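You operate a simulated robot arm through the tools that you are given. There is no shell and no other tool. Be economical: measure what you need, move in short steps, check, and stop when the job is done.

You are at the controls of a simulated two-armed robot. One attempt, no reset.

Task
Take the lid off the ink pot on the top of the grey pack bench and lay it down there.
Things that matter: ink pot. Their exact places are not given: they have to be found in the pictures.

Only the result counts: the job must be done as asked and must still hold three seconds after the hand-in. Knocking over, shifting, dropping, spilling or breaking anything else fails it. A push-on lid holds only when it is set on centred and level and pressed home; a screw cap is set on level and turned clockwise until tight.

Robot
Two 7-joint arms with two-finger parallel grippers on one trunk, on a base that drives. Base frame: it is fixed to the floor where the robot stands at the start and does not move with it; the origin is under the middle of the robot, x ahead of it, y to its left, z up. Lengths are in m, angles in degrees, forces in N, time in s.
The left shoulder is at the start at [0.06, 0.147, 0.543], the right one opposite. With the tool pointing down near the work surface each hand reaches from about 0.1 to 0.64 m from the robot's upright axis, wherever it stands, measured 20 degrees to its own side. Payload 3.43 kg a hand.
The TCP of each hand is the grasp point between the finger pads, 0.03 m short of the fingertips. In the tool frame z runs along the fingers and y along their closing line. Largest opening 0.094 m; finger width 0.028, thickness 0.01; the body of the gripper, 0.05 by 0.096 m, starts 0.055 m behind the TCP.
Orientation is told as [roll, pitch, yaw] about the base's x, y, z axes, in that order, counted from this pose: with the fingers straight down and closing along the base's y, the tool's x points along the base's -x, its y along +y and its z along -z.

Tools
- The arms move only by the tool servo_tool. It takes "left_commands", "right_commands" or both (then of equal length, played together; a hand with none holds still); each is a list of rows, each an object of numbers (a shift or turn left out is 0, a gripper value left out holds the last): "fingers": the finger opening in m, from 0 to 0.094; "dx", "dy", "dz": the shift along the base's x, y, z in m; "rx", "ry", "rz": the turn, a rotation vector about the base's x, y, z in degrees. In form: [{"fingers": .., "dx": .., "dy": .., "dz": .., "rx": .., "ry": .., "rz": ..}, ...]. A call has 1 to 8 rows; each row is the pose to reach, as a shift and turn from the pose commanded when the call began. A row lasts 0.2 s, in which the tool goes at most 0.05 m and 8.6 degrees; a call with a longer step from one row to the next is refused whole, and so is a gripper value outside its range. A pose out of reach is approached as far as the arm can. The call stops where the force on the tool passes 40 N (or 10 N more than at its start, if that is more) or the arm is blocked; 0.2 s more then pass. The fingers move at their own pace (about 0.072 m/s each) and stop on an object; they squeeze with about 23 N. The grip force told is the motor's: it shows also when the fingers shut on nothing. Time passes only in rows, and 0.2 s behind the last, so rows that repeat a pose let the fingers close. It gives the time, the measured TCP pose, the force on the tool (base axes), the opening and the grip force at its end, in the units of the frame above (readings bear some noise), with the torque about the TCP (base axes, N m) and any sound that the robot's microphone picked up.
- Cameras (640 x 400 px; columns grow to the right, rows downward): "scene" is now at [0.0578, 0.0022, 1.184]; the picture's right is [0.06, -1.00, 0.00], its down [-0.51, -0.03, -0.86] and it looks along [0.86, 0.05, -0.51] (base axes); focal length 262 px, centre (320, 200). "left" rides on the left gripper at [0.076, -0.014, -0.103] in its tool frame; the picture's right is [0.18, 0.98, 0.00], its down [-0.75, 0.14, -0.64] and it looks along [-0.63, 0.12, 0.77] (tool axes); focal length 243 px, centre (320, 200). "right" rides on the right gripper at [0.076, 0.014, -0.102] in its tool frame; the picture's right is [-0.18, 0.98, 0.00], its down [-0.75, -0.14, -0.64] and it looks along [-0.63, -0.12, 0.77] (tool axes); focal length 243 px, centre (320, 200).
- get_image(camera): a new picture of that camera. It takes no simulated time.
- slide_trunk(by): slides the trunk up (or, below 0, down) by that many m; the arms and the scene camera ride with it, the base frame stays. It gives what a move gives, with no picture.
- steer(legs): drives the robot by 1 to 6 legs, each [ahead, left, turn to the left] in m, m and degrees, along the robot's own axes; the way and the turn of a leg run together, so that a leg with both is an arc; at most 1.5 m and 180 degrees a leg. The arms and the cameras ride along, it lands a little off, and it stops where it bumps. It gives what a move gives.
- aim_head(pan, tilt): turns the head with the scene camera to pan (to the left, within 86 degrees either way) and tilt (down, from -29 to 69), counted from straight ahead of the robot. It gives what a move gives.
- probe_pixels(camera, pixels): for up to 12 pixels [column, row] of the newest picture of that camera ("zoom" is the newest enlarged one), the place [x, y, z] in the base frame of the surface seen there, good to about 0.002 m. It takes no simulated time.
- inspect(camera, box): a new picture of the part [left, top, right, bottom] of that camera's present view, enlarged. It takes no simulated time.
- job_done(): hands the job in; it is judged then, once.

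Work in short steps. Measure before you move; look again where a grasp or a placing could have gone wrong, and mend it. You have 80 turns and 58 pictures in all, those below and enlarged ones among them. Open the grippers and draw the arms clear of the work before you hand the job in, unless the task says otherwise; then end with one line.

The tools are called as a command line: name --argument value ..., lists and objects as JSON in quotes. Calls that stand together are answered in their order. servo_tool: Moves the arms, as the interface text tells. Its arguments: {"type":"object","properties":{"left_commands":{"type":"array","items":{"type":"object","properties":{"fingers":{"type":"number"},"dx":{"type":"number"},"dy":{"type":"number"},"dz":{"type":"number"},"rx":{"type":"number"},"ry":{"type":"number"},"rz":{"type":"number"}}}},"right_commands":{"type":"array","items":{"type":"object","properties":{"fingers":{"type":"number"},"dx":{"type":"number"},"dy":{"type":"number"},"dz":{"type":"number"},"rx":{"type":"number"},"ry":{"type":"number"},"rz":{"type":"number"}}}}},"required":[]} The other tools are called the same way: slide_trunk (by) slides the trunk up or down; steer (legs) drives the base; aim_head (pan, tilt) turns the head that bears the scene camera; get_image (camera) takes a picture; probe_pixels (camera, pixels) gives the place of the surface under pixels of a picture; inspect (camera, box) takes an enlarged picture of a part of a camera's view; job_done () hands the job in.

At the start:

```text
t: 0.0
left_ee_pos: [0.2937, 0.1034, 1.0004]
left_tool_rot: [0.1, -0.1, 0.0]
left_contact_force: [-0.5, 0.4, -0.5]
left_torque: [0.02, 0.0, 0.0]
left_width: 0.094
left_grip_force: 0.1
right_ee_pos: [0.2865, -0.1231, 0.9999]
right_tool_rot: [0.0, -0.1, 0.0]
right_contact_force: [-0.1, -0.4, -0.8]
right_torque: [0.0, 0.0, 0.03]
right_width: 0.0941
right_grip_force: 0.0
trunk travel left (down, up): [-0.25, 0.0]
robot x, y, heading: [-0.0028, 0.001, -0.1]
head pan, tilt: [3.3, 30.5]
```

scene: 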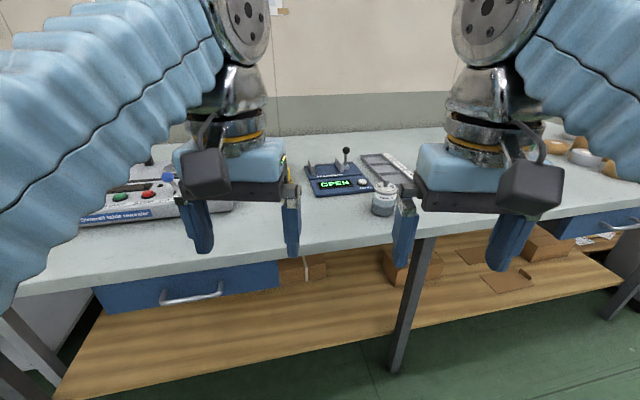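
right: 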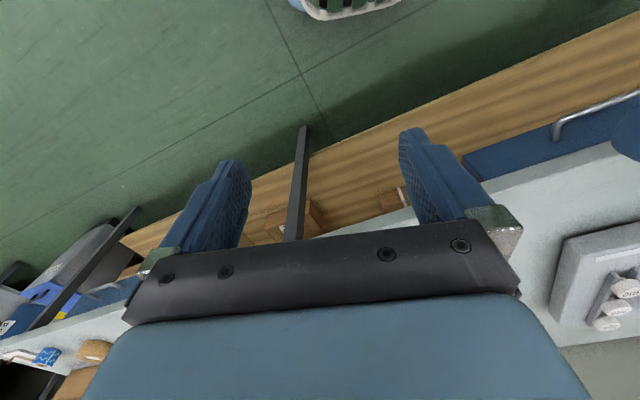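
left: 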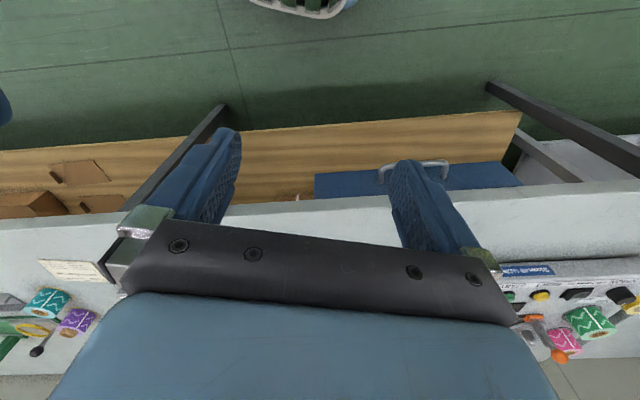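

The jar near (384,198) in the scene may be the ink pot. I enlarge that region to identify it.

inspect --camera "scene" --box '[290, 140, 450, 240]'

inspect --camera "scene" --box '[480, 110, 640, 210]'

```text
4.00 times, centred on (370, 190) of scene
```

zoom: 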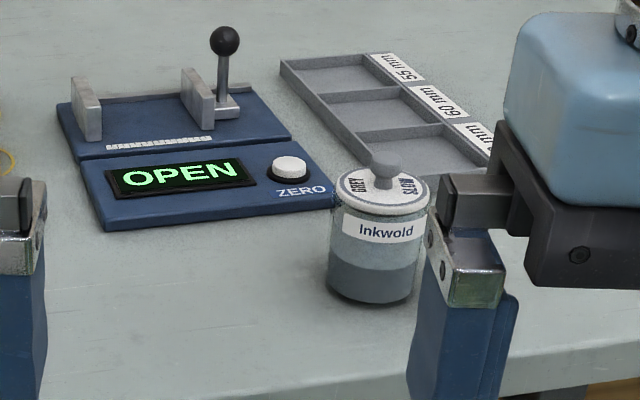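

```text
4.00 times, centred on (560, 160) of scene
```

zoom: 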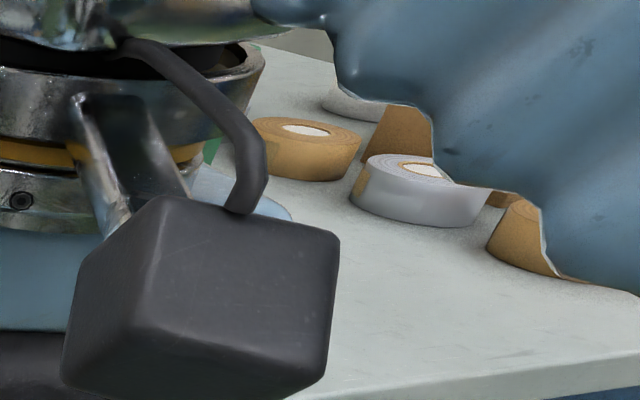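

The pot ("Inkwold") has a knobbed lid with writing on it. I enlarge it further and probe its points.

inspect --camera "scene" --box '[364, 175, 404, 220]'

get_image --camera "scene"

probe_pixels --camera "scene" --pixels '[[386, 182], [376, 187], [394, 188], [384, 192], [383, 199], [382, 209], [382, 220], [350, 210], [371, 195]]'

```text
8.89 times, centred on (384, 198) of scene
```

zoom: 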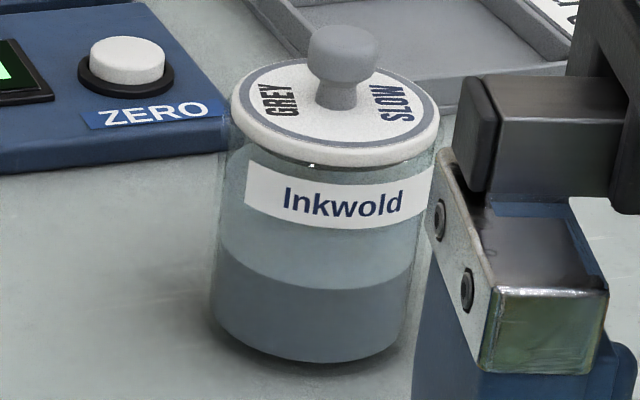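

```text
51 pictures are left
```

scene: 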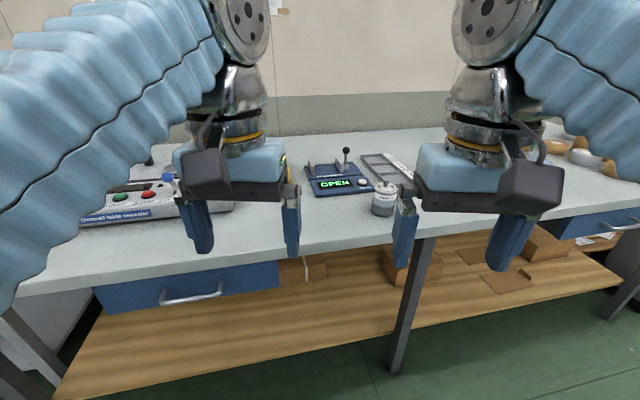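

```text
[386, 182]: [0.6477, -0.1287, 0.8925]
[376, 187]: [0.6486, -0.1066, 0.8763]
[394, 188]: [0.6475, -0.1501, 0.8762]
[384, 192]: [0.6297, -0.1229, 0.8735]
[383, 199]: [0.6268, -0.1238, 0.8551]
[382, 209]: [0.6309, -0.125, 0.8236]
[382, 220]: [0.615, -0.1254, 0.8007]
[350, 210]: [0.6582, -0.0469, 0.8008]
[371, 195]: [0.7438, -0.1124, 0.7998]
```

The pot stands at about (0.65, -0.128), knob top z≈0.90, bench z≈0.80. I probe the bench's front edge and shelf to see how far the base can drive forward.

probe_pixels --camera "scene" --pixels '[[340, 246], [340, 240], [350, 340], [395, 365], [450, 235], [445, 205], [330, 225], [378, 185], [365, 182], [410, 172]]'

aim_head --pan -10 --tilt 55

get_image --camera "scene"

```text
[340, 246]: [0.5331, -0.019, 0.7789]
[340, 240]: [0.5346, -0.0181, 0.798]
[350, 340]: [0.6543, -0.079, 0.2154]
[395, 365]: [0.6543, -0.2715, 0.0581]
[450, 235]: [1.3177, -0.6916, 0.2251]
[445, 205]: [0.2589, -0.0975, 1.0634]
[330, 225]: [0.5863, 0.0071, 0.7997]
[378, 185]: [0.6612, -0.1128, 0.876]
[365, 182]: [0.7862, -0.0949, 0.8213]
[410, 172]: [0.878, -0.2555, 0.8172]
```

```text
t: 0.9
left_ee_pos: [0.294, 0.1016, 0.9989]
left_tool_rot: [0.0, -0.1, 0.0]
left_contact_force: [-0.3, -0.1, -0.6]
left_torque: [-0.02, 0.01, -0.01]
left_width: 0.0939
left_grip_force: 0.2
right_ee_pos: [0.287, -0.1239, 1.0005]
right_tool_rot: [0.0, -0.1, 0.0]
right_contact_force: [0.0, -0.5, -0.3]
right_torque: [0.02, 0.01, 0.03]
right_width: 0.0942
right_grip_force: 0.1
trunk travel left (down, up): [-0.25, 0.0]
robot x, y, heading: [0.0004, 0.0027, -0.1]
head pan, tilt: [-10.0, 55.0]
```

```text
50 pictures are left
```

scene: 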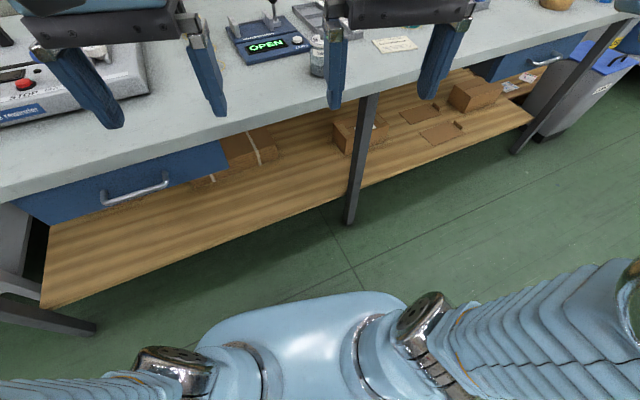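

There's a card at (395,45) on the bench which may matter; I enlarge it, and probe the base front.

inspect --camera "scene" --box '[365, 25, 429, 65]'

probe_pixels --camera "scene" --pixels '[[310, 296], [260, 320], [390, 300], [395, 45]]'

```text
10.00 times, centred on (397, 45) of scene
```

zoom: 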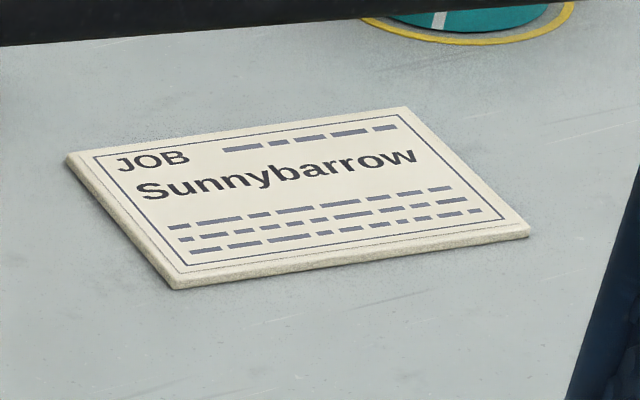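

```text
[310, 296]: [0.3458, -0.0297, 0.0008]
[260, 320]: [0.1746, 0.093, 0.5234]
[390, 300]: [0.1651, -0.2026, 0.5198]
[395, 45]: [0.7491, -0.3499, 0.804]
```

Just a job card. The base front is around x≈0.25 with the bench edge at 0.533, so I drive 0.15 m ahead; the hands clear the bench at z≥0.97.

steer --legs '[[0.15, 0, 0]]'

aim_head --pan -10 --tilt 45

get_image --camera "scene"

get_image --camera "right"

```text
t: 2.3
left_ee_pos: [0.4442, 0.1034, 0.9998]
left_tool_rot: [0.0, 0.0, 0.2]
left_contact_force: [-0.4, 0.2, 0.2]
left_torque: [-0.01, -0.01, 0.02]
left_width: 0.0937
left_grip_force: 0.0
right_ee_pos: [0.4357, -0.1223, 0.9995]
right_tool_rot: [0.1, -0.1, 0.2]
right_contact_force: [0.1, 0.8, -0.5]
right_torque: [0.0, -0.03, -0.01]
right_width: 0.094
right_grip_force: 0.0
trunk travel left (down, up): [-0.25, 0.0]
robot x, y, heading: [0.1504, -0.0014, 0.2]
head pan, tilt: [-10.0, 55.0]
```

```text
t: 3.0
left_ee_pos: [0.4446, 0.1027, 1.0005]
left_tool_rot: [0.0, 0.0, 0.2]
left_contact_force: [-0.3, -0.8, -0.5]
left_torque: [0.0, 0.0, 0.0]
left_width: 0.0938
left_grip_force: 0.1
right_ee_pos: [0.4367, -0.1219, 0.9999]
right_tool_rot: [0.0, -0.1, 0.2]
right_contact_force: [0.1, -0.8, -0.2]
right_torque: [0.03, 0.01, 0.02]
right_width: 0.0941
right_grip_force: 0.1
trunk travel left (down, up): [-0.25, 0.0]
robot x, y, heading: [0.1524, 0.0014, 0.4]
head pan, tilt: [-10.0, 45.0]
```

```text
48 pictures are left
```

scene: 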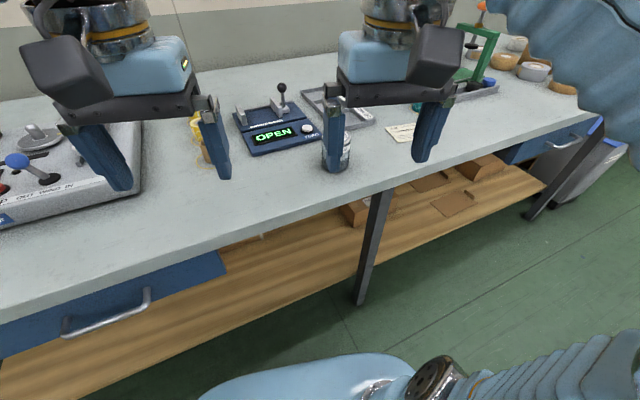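

```text
47 pictures are left
```

right: 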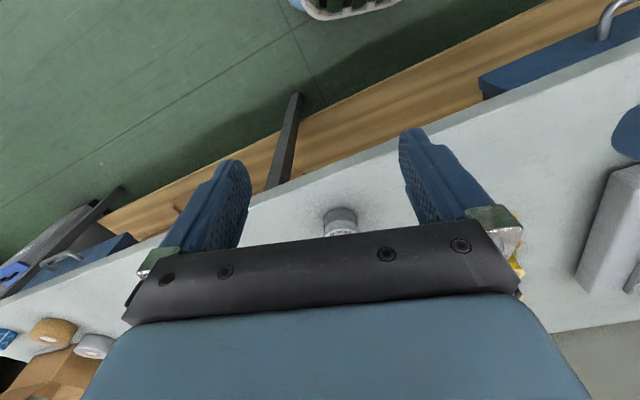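

I move the right hand short of and above the pot (x≈0.60, z≈0.96) so the wrist camera sees the knob.

servo_tool --right_commands '[{"dx": 0.04, "dy": -0.001, "dz": -0.01}, {"dx": 0.08, "dy": -0.003, "dz": -0.02}, {"dx": 0.12, "dy": -0.005, "dz": -0.03}, {"dx": 0.158, "dy": -0.006, "dz": -0.04}, {"dx": 0.158, "dy": -0.006, "dz": -0.04}]'

get_image --camera "right"

get_image --camera "scene"

```text
t: 4.2
left_ee_pos: [0.4441, 0.1037, 1.0002]
left_tool_rot: [0.0, -0.1, 0.3]
left_contact_force: [0.1, 0.4, -0.7]
left_torque: [0.03, 0.01, 0.0]
left_width: 0.0939
left_grip_force: 0.0
right_ee_pos: [0.5965, -0.1276, 0.9588]
right_tool_rot: [0.0, -0.2, 0.2]
right_contact_force: [1.4, 0.8, 0.6]
right_torque: [0.02, 0.02, 0.0]
right_width: 0.094
right_grip_force: 0.1
trunk travel left (down, up): [-0.25, 0.0]
robot x, y, heading: [0.1481, 0.0, 0.3]
head pan, tilt: [-10.0, 45.0]
```

```text
46 pictures are left
```

right: 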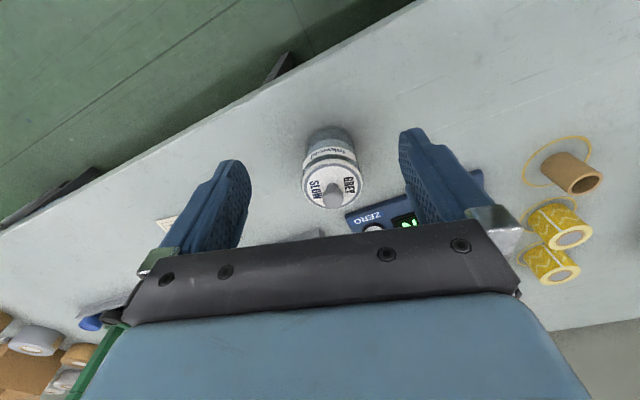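

```text
45 pictures are left
```

scene: 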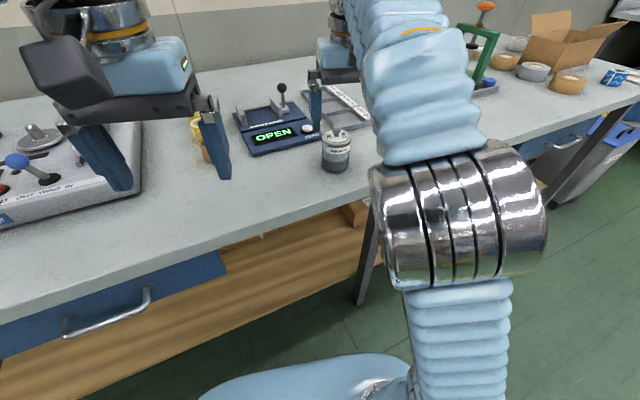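

The knob shows at about (334,190) in the right picture. I enlarge it to measure the knob and the lid rim.

inspect --camera "right" --box '[288, 120, 384, 215]'

probe_pixels --camera "right" --pixels '[[334, 187], [339, 183], [328, 197], [303, 188], [362, 183], [330, 160], [336, 207], [330, 148], [325, 135]]'

```text
4.21 times, centred on (336, 168) of right
```

zoom: 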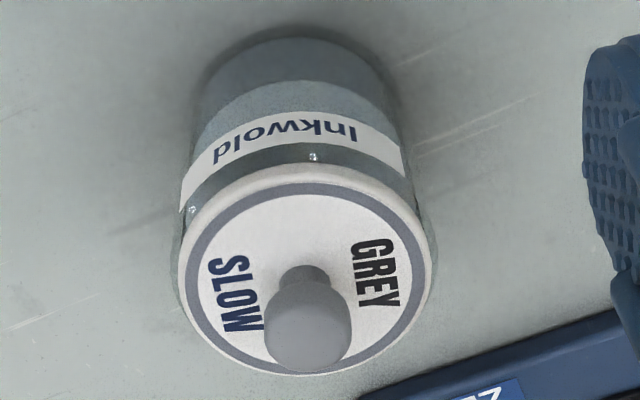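

```text
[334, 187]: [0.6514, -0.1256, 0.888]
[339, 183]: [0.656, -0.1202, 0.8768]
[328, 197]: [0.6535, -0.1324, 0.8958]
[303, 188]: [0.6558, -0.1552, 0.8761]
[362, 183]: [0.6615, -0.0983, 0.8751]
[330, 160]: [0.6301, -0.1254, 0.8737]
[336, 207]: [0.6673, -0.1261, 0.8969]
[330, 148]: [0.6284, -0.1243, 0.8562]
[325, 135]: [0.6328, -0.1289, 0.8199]
```

I probe the knob edges on the enlarged picture.

probe_pixels --camera "zoom" --pixels '[[270, 330], [345, 330], [308, 300], [308, 335], [308, 360], [302, 275], [185, 260], [428, 250], [315, 172], [308, 372]]'

```text
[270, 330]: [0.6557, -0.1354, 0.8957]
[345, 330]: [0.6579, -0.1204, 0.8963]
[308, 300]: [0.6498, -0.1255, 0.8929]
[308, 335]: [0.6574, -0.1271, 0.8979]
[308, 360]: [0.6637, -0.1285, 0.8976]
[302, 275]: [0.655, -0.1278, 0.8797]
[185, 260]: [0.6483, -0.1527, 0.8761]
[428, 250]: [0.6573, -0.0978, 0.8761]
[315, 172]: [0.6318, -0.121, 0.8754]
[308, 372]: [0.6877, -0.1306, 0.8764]
```

Knob centre ≈ (0.6575, -0.1277), Ø≈16 mm, top 0.898; lid top 0.876. I move over it with a narrower opening and then down to TCP z≈0.91.

servo_tool --right_commands '[{"dx": 0.03, "fingers": 0.06}, {"dx": 0.061, "dy": 0, "fingers": 0.06}, {"dx": 0.061, "dy": 0, "fingers": 0.06}, {"dx": 0.061, "dz": -0.02}, {"dx": 0.061, "dz": -0.035}, {"dx": 0.061, "dz": -0.048}, {"dx": 0.061, "dz": -0.048}]'

inspect --camera "right" --box '[220, 120, 420, 245]'

inspect --camera "scene" --box '[270, 80, 430, 180]'

```text
t: 5.8
left_ee_pos: [0.4442, 0.1037, 1.0005]
left_tool_rot: [0.0, -0.1, 0.2]
left_contact_force: [-0.4, -0.6, -0.1]
left_torque: [-0.03, 0.03, -0.03]
left_width: 0.0942
left_grip_force: 0.1
right_ee_pos: [0.6542, -0.1283, 0.9104]
right_tool_rot: [-0.1, 0.0, 0.3]
right_contact_force: [0.3, 0.0, 0.1]
right_torque: [0.03, 0.0, 0.02]
right_width: 0.0601
right_grip_force: 0.1
right hand out of reach, approached as far as the arm can: row 2, 3
trunk travel left (down, up): [-0.25, 0.0]
robot x, y, heading: [0.1502, -0.0006, 0.2]
head pan, tilt: [-10.0, 45.0]
```

```text
3.20 times, centred on (320, 182) of right
```

zoom: 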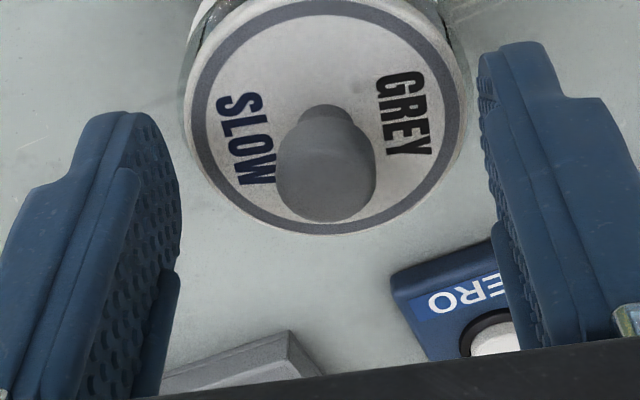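

```text
4.00 times, centred on (350, 130) of scene
```

zoom: 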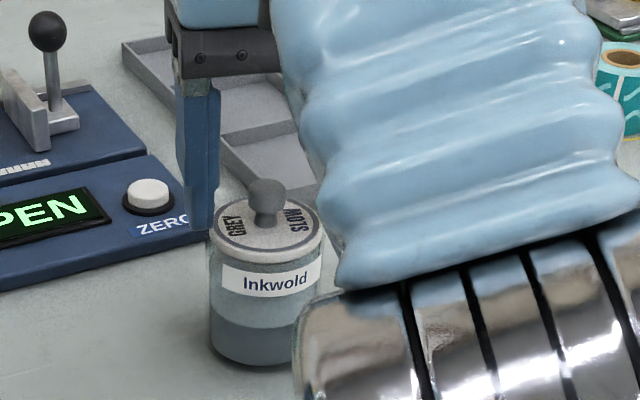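

Aligned, but the arm is at its reach limit higher up. I back up over the pot, raise, and drive closer by 0.08 m for comfortable lifting.

servo_tool --right_commands '[{"dz": 0.02}, {"dz": 0.04}, {"dx": -0.04, "dz": 0.05}, {"dx": -0.08, "dz": 0.06}, {"dx": -0.12, "dz": 0.065}, {"dx": -0.12, "dz": 0.065}]'

steer --legs '[[0.08, 0, 0]]'

get_image --camera "right"

```text
t: 7.2
left_ee_pos: [0.4437, 0.1031, 0.9984]
left_tool_rot: [0.0, -0.1, 0.2]
left_contact_force: [-0.1, -0.1, 1.0]
left_torque: [0.01, -0.02, 0.01]
left_width: 0.094
left_grip_force: 0.2
right_ee_pos: [0.5341, -0.1266, 0.9752]
right_tool_rot: [0.1, -0.1, 0.2]
right_contact_force: [-0.4, 0.5, -0.7]
right_torque: [0.01, -0.01, 0.03]
right_width: 0.0599
right_grip_force: 0.1
trunk travel left (down, up): [-0.25, 0.0]
robot x, y, heading: [0.1468, 0.0013, 0.4]
head pan, tilt: [-10.0, 45.0]
```

```text
t: 8.2
left_ee_pos: [0.5226, 0.1031, 0.9996]
left_tool_rot: [-0.1, -0.2, 0.2]
left_contact_force: [-1.3, 0.0, -0.1]
left_torque: [-0.03, -0.02, -0.04]
left_width: 0.0942
left_grip_force: 0.0
right_ee_pos: [0.6129, -0.1266, 0.9753]
right_tool_rot: [0.0, -0.1, 0.1]
right_contact_force: [-0.1, -0.3, 0.5]
right_torque: [0.01, -0.01, -0.02]
right_width: 0.06
right_grip_force: 0.2
trunk travel left (down, up): [-0.25, 0.0]
robot x, y, heading: [0.2309, 0.0026, 0.6]
head pan, tilt: [-10.0, 45.0]
```

```text
41 pictures are left
```

right: 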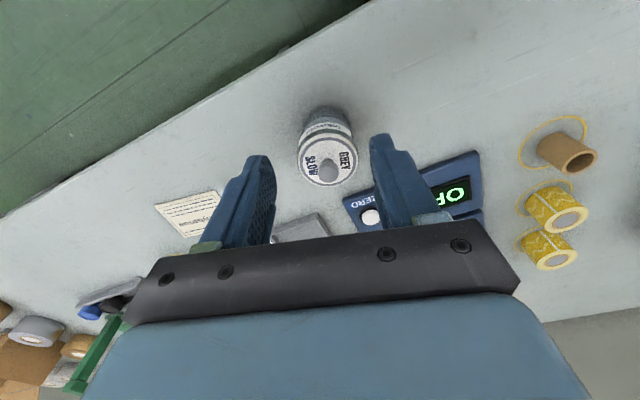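

Now I descend again: dx +0.0445, dy -0.001, down to TCP z≈0.910, keeping fingers at 0.06.

servo_tool --right_commands '[{"dx": 0.025, "dz": 0}, {"dx": 0.0445, "dy": -0.001}, {"dx": 0.0445, "dy": -0.001, "dz": -0.03}, {"dx": 0.0445, "dy": -0.001, "dz": -0.05}, {"dx": 0.0445, "dy": -0.001, "dz": -0.065}, {"dx": 0.0445, "dy": -0.001, "dz": -0.065}]'

inspect --camera "right" --box '[220, 120, 420, 245]'

probe_pixels --camera "zoom" --pixels '[[325, 180], [290, 180], [365, 180], [325, 205]]'

```text
t: 9.6
left_ee_pos: [0.5237, 0.1033, 1.0008]
left_tool_rot: [0.0, -0.1, 0.1]
left_contact_force: [0.3, 0.0, -0.5]
left_torque: [0.01, -0.03, -0.01]
left_width: 0.0938
left_grip_force: 0.0
right_ee_pos: [0.6584, -0.1282, 0.9101]
right_tool_rot: [0.0, -0.1, 0.2]
right_contact_force: [-0.4, 0.8, 0.6]
right_torque: [0.0, 0.03, -0.01]
right_width: 0.0601
right_grip_force: 0.1
trunk travel left (down, up): [-0.25, 0.0]
robot x, y, heading: [0.2305, 0.0002, 0.2]
head pan, tilt: [-10.0, 45.0]
```

```text
3.20 times, centred on (320, 182) of right
```

zoom: 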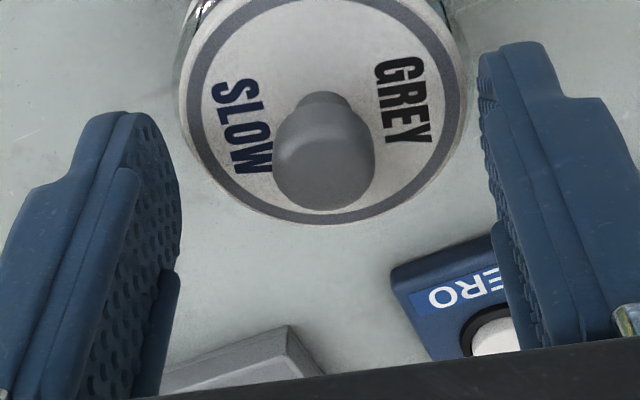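

```text
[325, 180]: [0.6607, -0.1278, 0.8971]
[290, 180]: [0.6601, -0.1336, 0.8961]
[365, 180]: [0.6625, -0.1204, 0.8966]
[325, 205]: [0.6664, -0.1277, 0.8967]
```

The knob sits centred between the fingers. I close gently and let them settle.

servo_tool --right_commands '[{"dy": 0.0005, "fingers": 0.03}, {"dy": 0.0005, "fingers": 0.02}, {"dy": 0.0005, "fingers": 0.01}, {"dy": 0.0005, "fingers": 0.005}, {"dy": 0.0005, "fingers": 0.005}]'

inspect --camera "right" --box '[220, 100, 420, 225]'

```text
t: 10.8
left_ee_pos: [0.5232, 0.1026, 0.9999]
left_tool_rot: [0.0, -0.1, 0.1]
left_contact_force: [-0.4, 0.0, 0.2]
left_torque: [0.0, 0.0, 0.01]
left_width: 0.0942
left_grip_force: 0.1
right_ee_pos: [0.6592, -0.1269, 0.9105]
right_tool_rot: [0.0, -0.2, 0.1]
right_contact_force: [0.3, 1.0, 0.9]
right_torque: [0.01, 0.0, 0.0]
right_width: 0.0156
right_grip_force: 23.5
trunk travel left (down, up): [-0.25, 0.0]
robot x, y, heading: [0.2316, -0.0001, 0.2]
head pan, tilt: [-10.0, 45.0]
```

```text
3.20 times, centred on (320, 162) of right
```

zoom: 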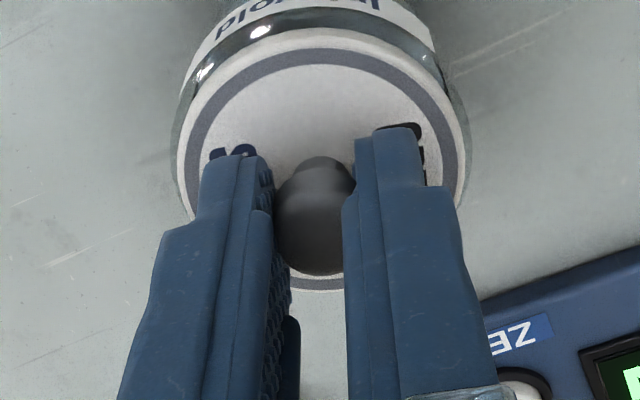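

The grip holds at 15.6 mm. I lift only 3 mm as a test, watching the force.

servo_tool --right_commands '[{"dz": 0.001}, {"dz": 0.002}, {"dz": 0.003}, {"dz": 0.003}]'

inspect --camera "scene" --box '[240, 80, 440, 205]'

inspect --camera "right" --box '[220, 60, 420, 185]'

```text
t: 11.8
left_ee_pos: [0.5241, 0.1039, 1.0005]
left_tool_rot: [0.1, -0.1, 0.1]
left_contact_force: [0.4, -1.1, -0.5]
left_torque: [-0.01, -0.01, 0.01]
left_width: 0.094
left_grip_force: 0.1
right_ee_pos: [0.6575, -0.128, 0.9133]
right_tool_rot: [0.1, 0.0, 0.2]
right_contact_force: [0.4, 0.5, -0.8]
right_torque: [-0.02, 0.01, -0.05]
right_width: 0.0156
right_grip_force: 23.1
trunk travel left (down, up): [-0.25, 0.0]
robot x, y, heading: [0.2318, 0.0033, 0.2]
head pan, tilt: [-10.0, 45.0]
heard: snap
```

```text
3.20 times, centred on (340, 142) of scene
```

zoom: 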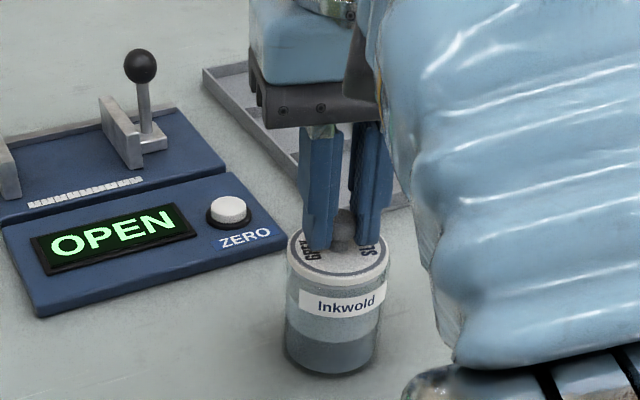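

```text
3.20 times, centred on (320, 122) of right
```

zoom: 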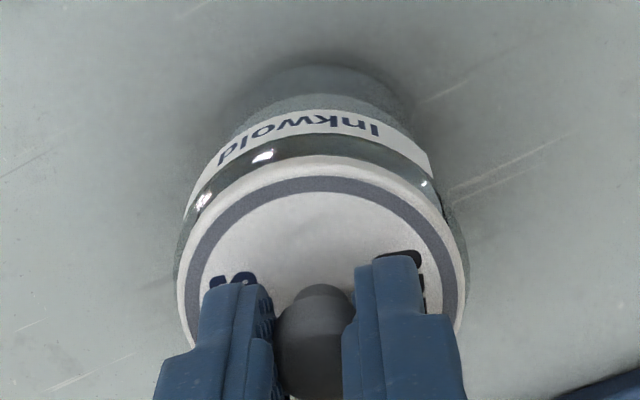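

A snap was heard and the force is near zero, so the lid came free. I continue slowly straight up.

servo_tool --right_commands '[{"dz": 0.003}, {"dz": 0.006}, {"dz": 0.01}, {"dz": 0.015}, {"dz": 0.022}, {"dz": 0.03}, {"dz": 0.03}]'

inspect --camera "scene" --box '[240, 80, 440, 205]'

get_image --camera "right"

```text
t: 13.4
left_ee_pos: [0.523, 0.1025, 1.0006]
left_tool_rot: [-0.1, -0.1, 0.1]
left_contact_force: [-0.1, -0.4, 0.4]
left_torque: [-0.02, -0.02, 0.0]
left_width: 0.094
left_grip_force: 0.1
right_ee_pos: [0.6581, -0.1277, 0.9417]
right_tool_rot: [0.0, -0.1, 0.1]
right_contact_force: [-0.5, 0.6, -0.4]
right_torque: [-0.02, -0.02, -0.02]
right_width: 0.0154
right_grip_force: 23.2
trunk travel left (down, up): [-0.25, 0.0]
robot x, y, heading: [0.23, 0.0032, 0.0]
head pan, tilt: [-10.0, 45.0]
```

```text
3.20 times, centred on (340, 142) of scene
```

zoom: 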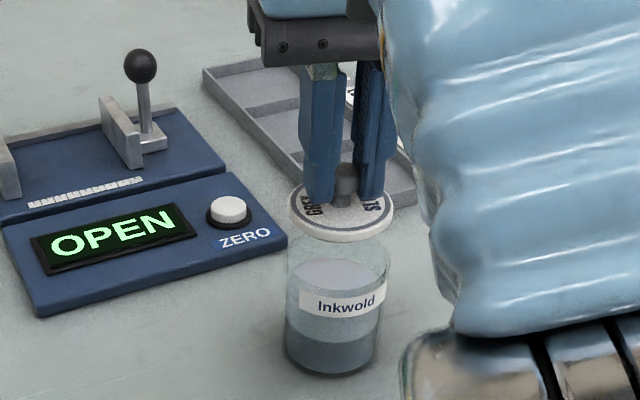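

```text
35 pictures are left
```

right: 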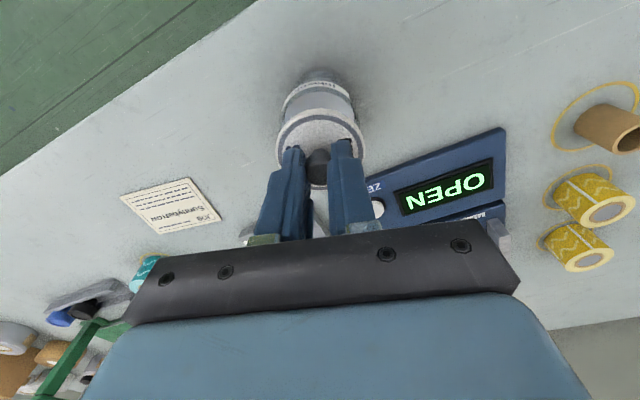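

The lid is off and clear, pot standing still. I probe the card edges and the free bench area to the pot's right (around (220,130) in the right picture).

probe_pixels --camera "right" --pixels '[[188, 178], [121, 198], [220, 217], [160, 232], [220, 130], [200, 140], [235, 150], [165, 70], [245, 228]]'

```text
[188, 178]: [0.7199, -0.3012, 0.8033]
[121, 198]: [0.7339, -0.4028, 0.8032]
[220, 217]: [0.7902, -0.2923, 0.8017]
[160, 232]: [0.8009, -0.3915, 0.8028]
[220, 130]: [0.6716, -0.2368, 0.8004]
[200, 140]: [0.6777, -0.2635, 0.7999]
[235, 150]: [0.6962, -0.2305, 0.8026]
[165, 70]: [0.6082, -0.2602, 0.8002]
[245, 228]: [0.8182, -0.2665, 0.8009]
```

Free spot: (0.625, -0.245). I lift slightly more, carry the lid sideways, and begin the descent.

servo_tool --right_commands '[{"dz": 0.02}, {"dy": -0.035, "dx": -0.01, "dz": 0.02}, {"dy": -0.07, "dx": -0.02, "dz": 0.02}, {"dy": -0.1, "dx": -0.03, "dz": 0.02}, {"dy": -0.117, "dx": -0.033, "dz": 0.01}, {"dy": -0.117, "dx": -0.033, "dz": -0.03}, {"dy": -0.117, "dx": -0.033, "dz": -0.065}, {"dy": -0.117, "dx": -0.033, "dz": -0.075}]'

get_image --camera "right"

get_image --camera "scene"

```text
t: 15.2
left_ee_pos: [0.5231, 0.1044, 0.9996]
left_tool_rot: [0.0, -0.1, 0.1]
left_contact_force: [-0.3, -0.6, 0.3]
left_torque: [-0.02, 0.0, 0.01]
left_width: 0.0939
left_grip_force: 0.0
right_ee_pos: [0.6267, -0.247, 0.8685]
right_tool_rot: [-0.1, -0.1, 0.1]
right_contact_force: [0.3, 0.2, -0.5]
right_torque: [-0.01, 0.0, -0.02]
right_width: 0.0155
right_grip_force: 23.0
trunk travel left (down, up): [-0.25, 0.0]
robot x, y, heading: [0.2279, 0.0032, 0.1]
head pan, tilt: [-10.0, 45.0]
```

```text
34 pictures are left
```

right: 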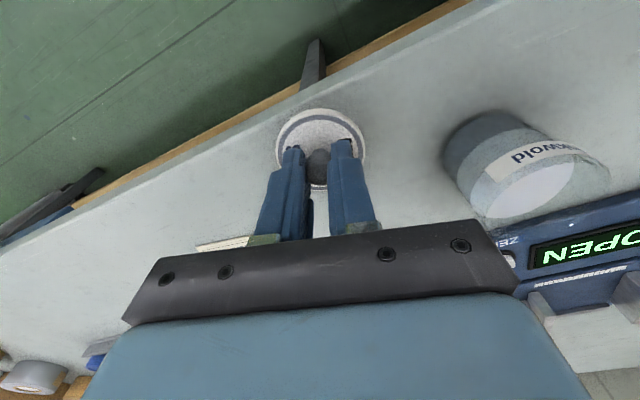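

```text
33 pictures are left
```

scene: 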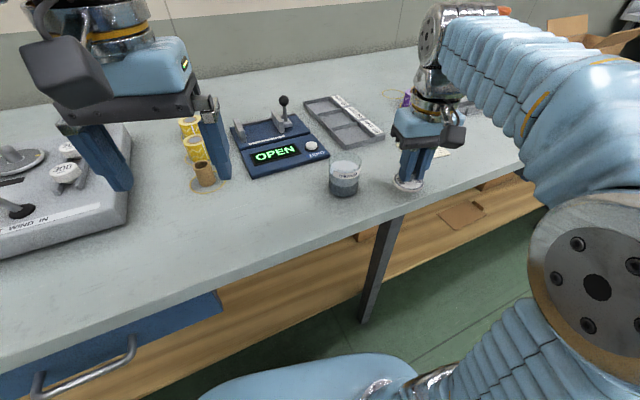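

The bench edge passes close in front of the lid in the right picture; I probe how much margin there is.

probe_pixels --camera "right" --pixels '[[290, 112], [300, 104], [340, 78], [320, 112], [240, 137], [225, 243]]'

```text
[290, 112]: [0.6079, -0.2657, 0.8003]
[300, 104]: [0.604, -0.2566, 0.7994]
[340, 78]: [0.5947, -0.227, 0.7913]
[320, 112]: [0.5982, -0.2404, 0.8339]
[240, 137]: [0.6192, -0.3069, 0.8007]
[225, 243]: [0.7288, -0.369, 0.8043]
```

The bench edge is slanted (x≈0.60 here), so I shift the lid back to x≈0.67, still clear of the card (0.72, -0.30) and the pot.

servo_tool --right_commands '[{"dx": 0.02}, {"dx": 0.042, "dy": 0.004}, {"dx": 0.042, "dy": 0.004, "dz": -0.006}, {"dx": 0.042, "dy": 0.004, "dz": -0.012}, {"dx": 0.042, "dy": 0.004, "dz": -0.016}, {"dx": 0.042, "dy": 0.004, "dz": -0.016}]'

inspect --camera "scene" --box '[330, 100, 490, 200]'

get_image --camera "right"

```text
t: 16.6
left_ee_pos: [0.5238, 0.1036, 0.9999]
left_tool_rot: [0.0, -0.1, 0.0]
left_contact_force: [-0.6, 0.1, 0.2]
left_torque: [-0.01, 0.03, 0.0]
left_width: 0.094
left_grip_force: 0.1
right_ee_pos: [0.666, -0.2409, 0.8519]
right_tool_rot: [0.1, -0.1, 0.2]
right_contact_force: [0.4, 0.3, -0.8]
right_torque: [-0.02, 0.02, 0.02]
right_width: 0.0152
right_grip_force: 22.2
trunk travel left (down, up): [-0.25, 0.0]
robot x, y, heading: [0.2295, -0.002, 0.2]
head pan, tilt: [-10.0, 45.0]
```

```text
4.00 times, centred on (410, 150) of scene
```

zoom: 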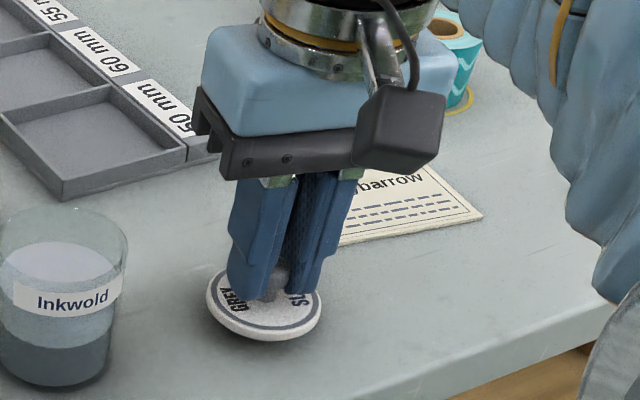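

```text
31 pictures are left
```

right: 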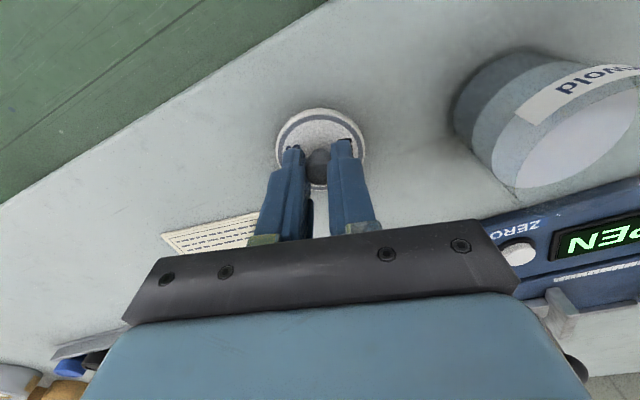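

A few millimetres remain; I lower in 1.5 mm steps and look at the force.

servo_tool --right_commands '[{"dz": -0.0015}, {"dz": -0.003}, {"dz": -0.0045}, {"dz": -0.006}, {"dz": -0.006}]'

inspect --camera "scene" --box '[370, 140, 434, 190]'

```text
t: 17.8
left_ee_pos: [0.523, 0.103, 0.9999]
left_tool_rot: [0.0, -0.1, 0.1]
left_contact_force: [-0.6, 0.5, 0.3]
left_torque: [0.02, -0.03, -0.02]
left_width: 0.0937
left_grip_force: 0.0
right_ee_pos: [0.6663, -0.242, 0.8448]
right_tool_rot: [-0.1, -0.1, 0.1]
right_contact_force: [0.4, 0.5, 0.8]
right_torque: [-0.03, 0.01, 0.02]
right_width: 0.0154
right_grip_force: 22.9
trunk travel left (down, up): [-0.25, 0.0]
robot x, y, heading: [0.2291, -0.001, -0.1]
head pan, tilt: [-10.0, 45.0]
```

```text
8.00 times, centred on (402, 165) of scene
```

zoom: 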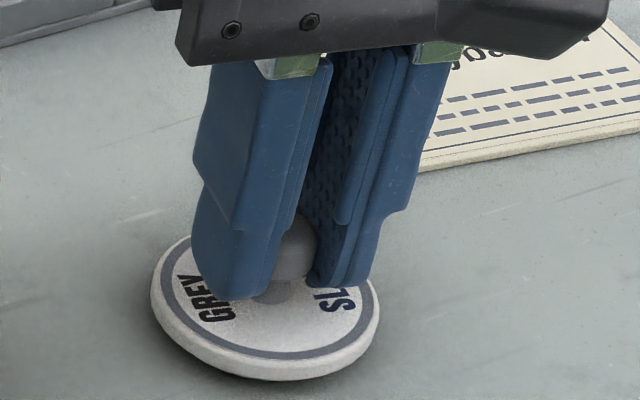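

It is very near the surface; I go on down in 1 mm steps, the force limit guarding.

servo_tool --right_commands '[{"dz": -0.001}, {"dz": -0.002}, {"dz": -0.003}, {"dz": -0.003}]'

```text
t: 18.8
left_ee_pos: [0.524, 0.1035, 1.0004]
left_tool_rot: [-0.1, -0.2, 0.1]
left_contact_force: [0.1, 0.7, 0.3]
left_torque: [-0.01, -0.03, -0.02]
left_width: 0.0941
left_grip_force: 0.0
right_ee_pos: [0.6662, -0.2408, 0.8431]
right_tool_rot: [0.1, -0.1, 0.0]
right_contact_force: [0.3, -0.2, 11.9]
right_torque: [-0.05, -0.03, 0.02]
right_width: 0.0156
right_grip_force: 23.0
trunk travel left (down, up): [-0.25, 0.0]
robot x, y, heading: [0.2274, 0.0023, 0.2]
head pan, tilt: [-10.0, 45.0]
```

Contact at 12 N: the lid is on the bench. I ease off 1 mm and open.

servo_tool --right_commands '[{"dz": 0.001}, {"dz": 0.001, "fingers": 0.02}, {"dz": 0.001, "fingers": 0.035}, {"dz": 0.001, "fingers": 0.05}, {"dz": 0.001, "fingers": 0.05}, {"dz": 0.02}, {"dz": 0.05}, {"dz": 0.09}]'

get_image --camera "right"

```text
t: 20.6
left_ee_pos: [0.524, 0.1034, 0.9996]
left_tool_rot: [0.0, -0.1, 0.1]
left_contact_force: [-0.4, 0.3, -0.1]
left_torque: [0.04, 0.01, 0.0]
left_width: 0.0942
left_grip_force: 0.1
right_ee_pos: [0.6665, -0.239, 0.9347]
right_tool_rot: [0.0, -0.1, 0.0]
right_contact_force: [-0.3, 0.3, -0.4]
right_torque: [0.02, 0.0, -0.03]
right_width: 0.05
right_grip_force: 0.2
trunk travel left (down, up): [-0.25, 0.0]
robot x, y, heading: [0.2272, -0.001, 0.2]
head pan, tilt: [-10.0, 45.0]
```

```text
29 pictures are left
```

right: 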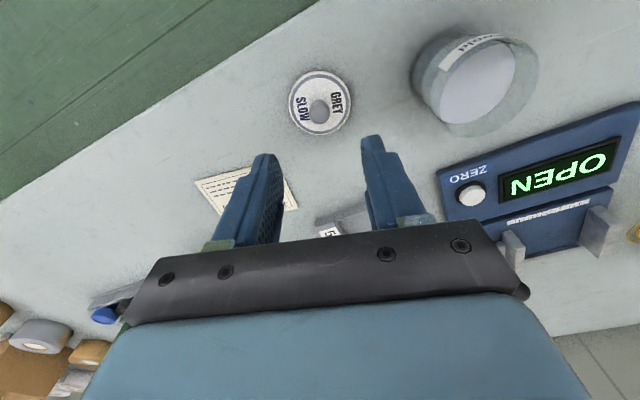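

The lid lies flat on the bench. I draw the right arm up and back, then check the scene.

servo_tool --right_commands '[{"dz": 0.04}, {"dx": -0.04, "dz": 0.06}, {"dx": -0.08, "dz": 0.065}, {"dx": -0.12, "dz": 0.065}, {"dx": -0.16, "dz": 0.065}, {"dx": -0.16, "dz": 0.065}]'

get_image --camera "scene"

get_image --camera "right"

```text
t: 22.0
left_ee_pos: [0.5228, 0.103, 1.0005]
left_tool_rot: [0.0, -0.1, 0.0]
left_contact_force: [-0.5, -0.5, -0.5]
left_torque: [-0.01, -0.02, 0.0]
left_width: 0.094
left_grip_force: 0.1
right_ee_pos: [0.5064, -0.2422, 0.9982]
right_tool_rot: [0.0, -0.1, 0.1]
right_contact_force: [-0.7, 0.2, 0.2]
right_torque: [0.01, -0.01, -0.04]
right_width: 0.0499
right_grip_force: 0.1
trunk travel left (down, up): [-0.25, 0.0]
robot x, y, heading: [0.2324, 0.0018, -0.1]
head pan, tilt: [-10.0, 45.0]
```

```text
28 pictures are left
```

scene: 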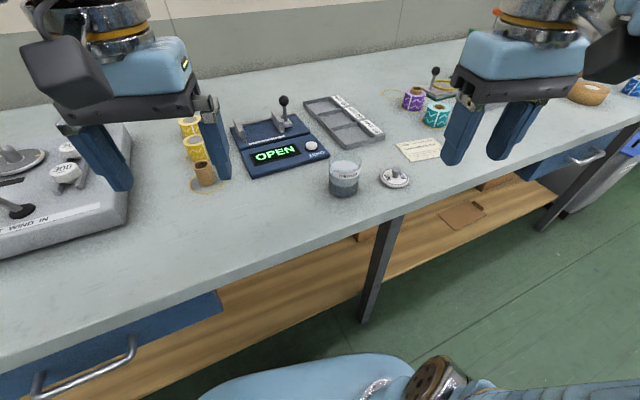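

```text
27 pictures are left
```

right: 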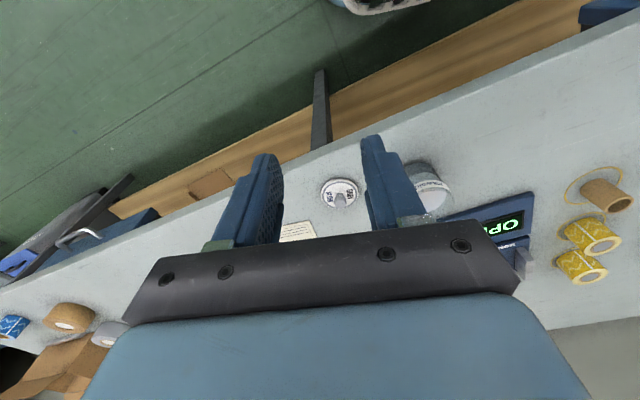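

The pot stands open at (345,175), the lid lies flat at (394,178) on the grey bench, nothing else has moved, and both arms are clear. I hand in.

job_done

```text
The job is handed in.
```

I took the lid off the ink pot and laid it flat on the grey pack bench, about 11 cm to the pot's right. The pot is still upright in its place, and nothing else looked moved in the last pictures.
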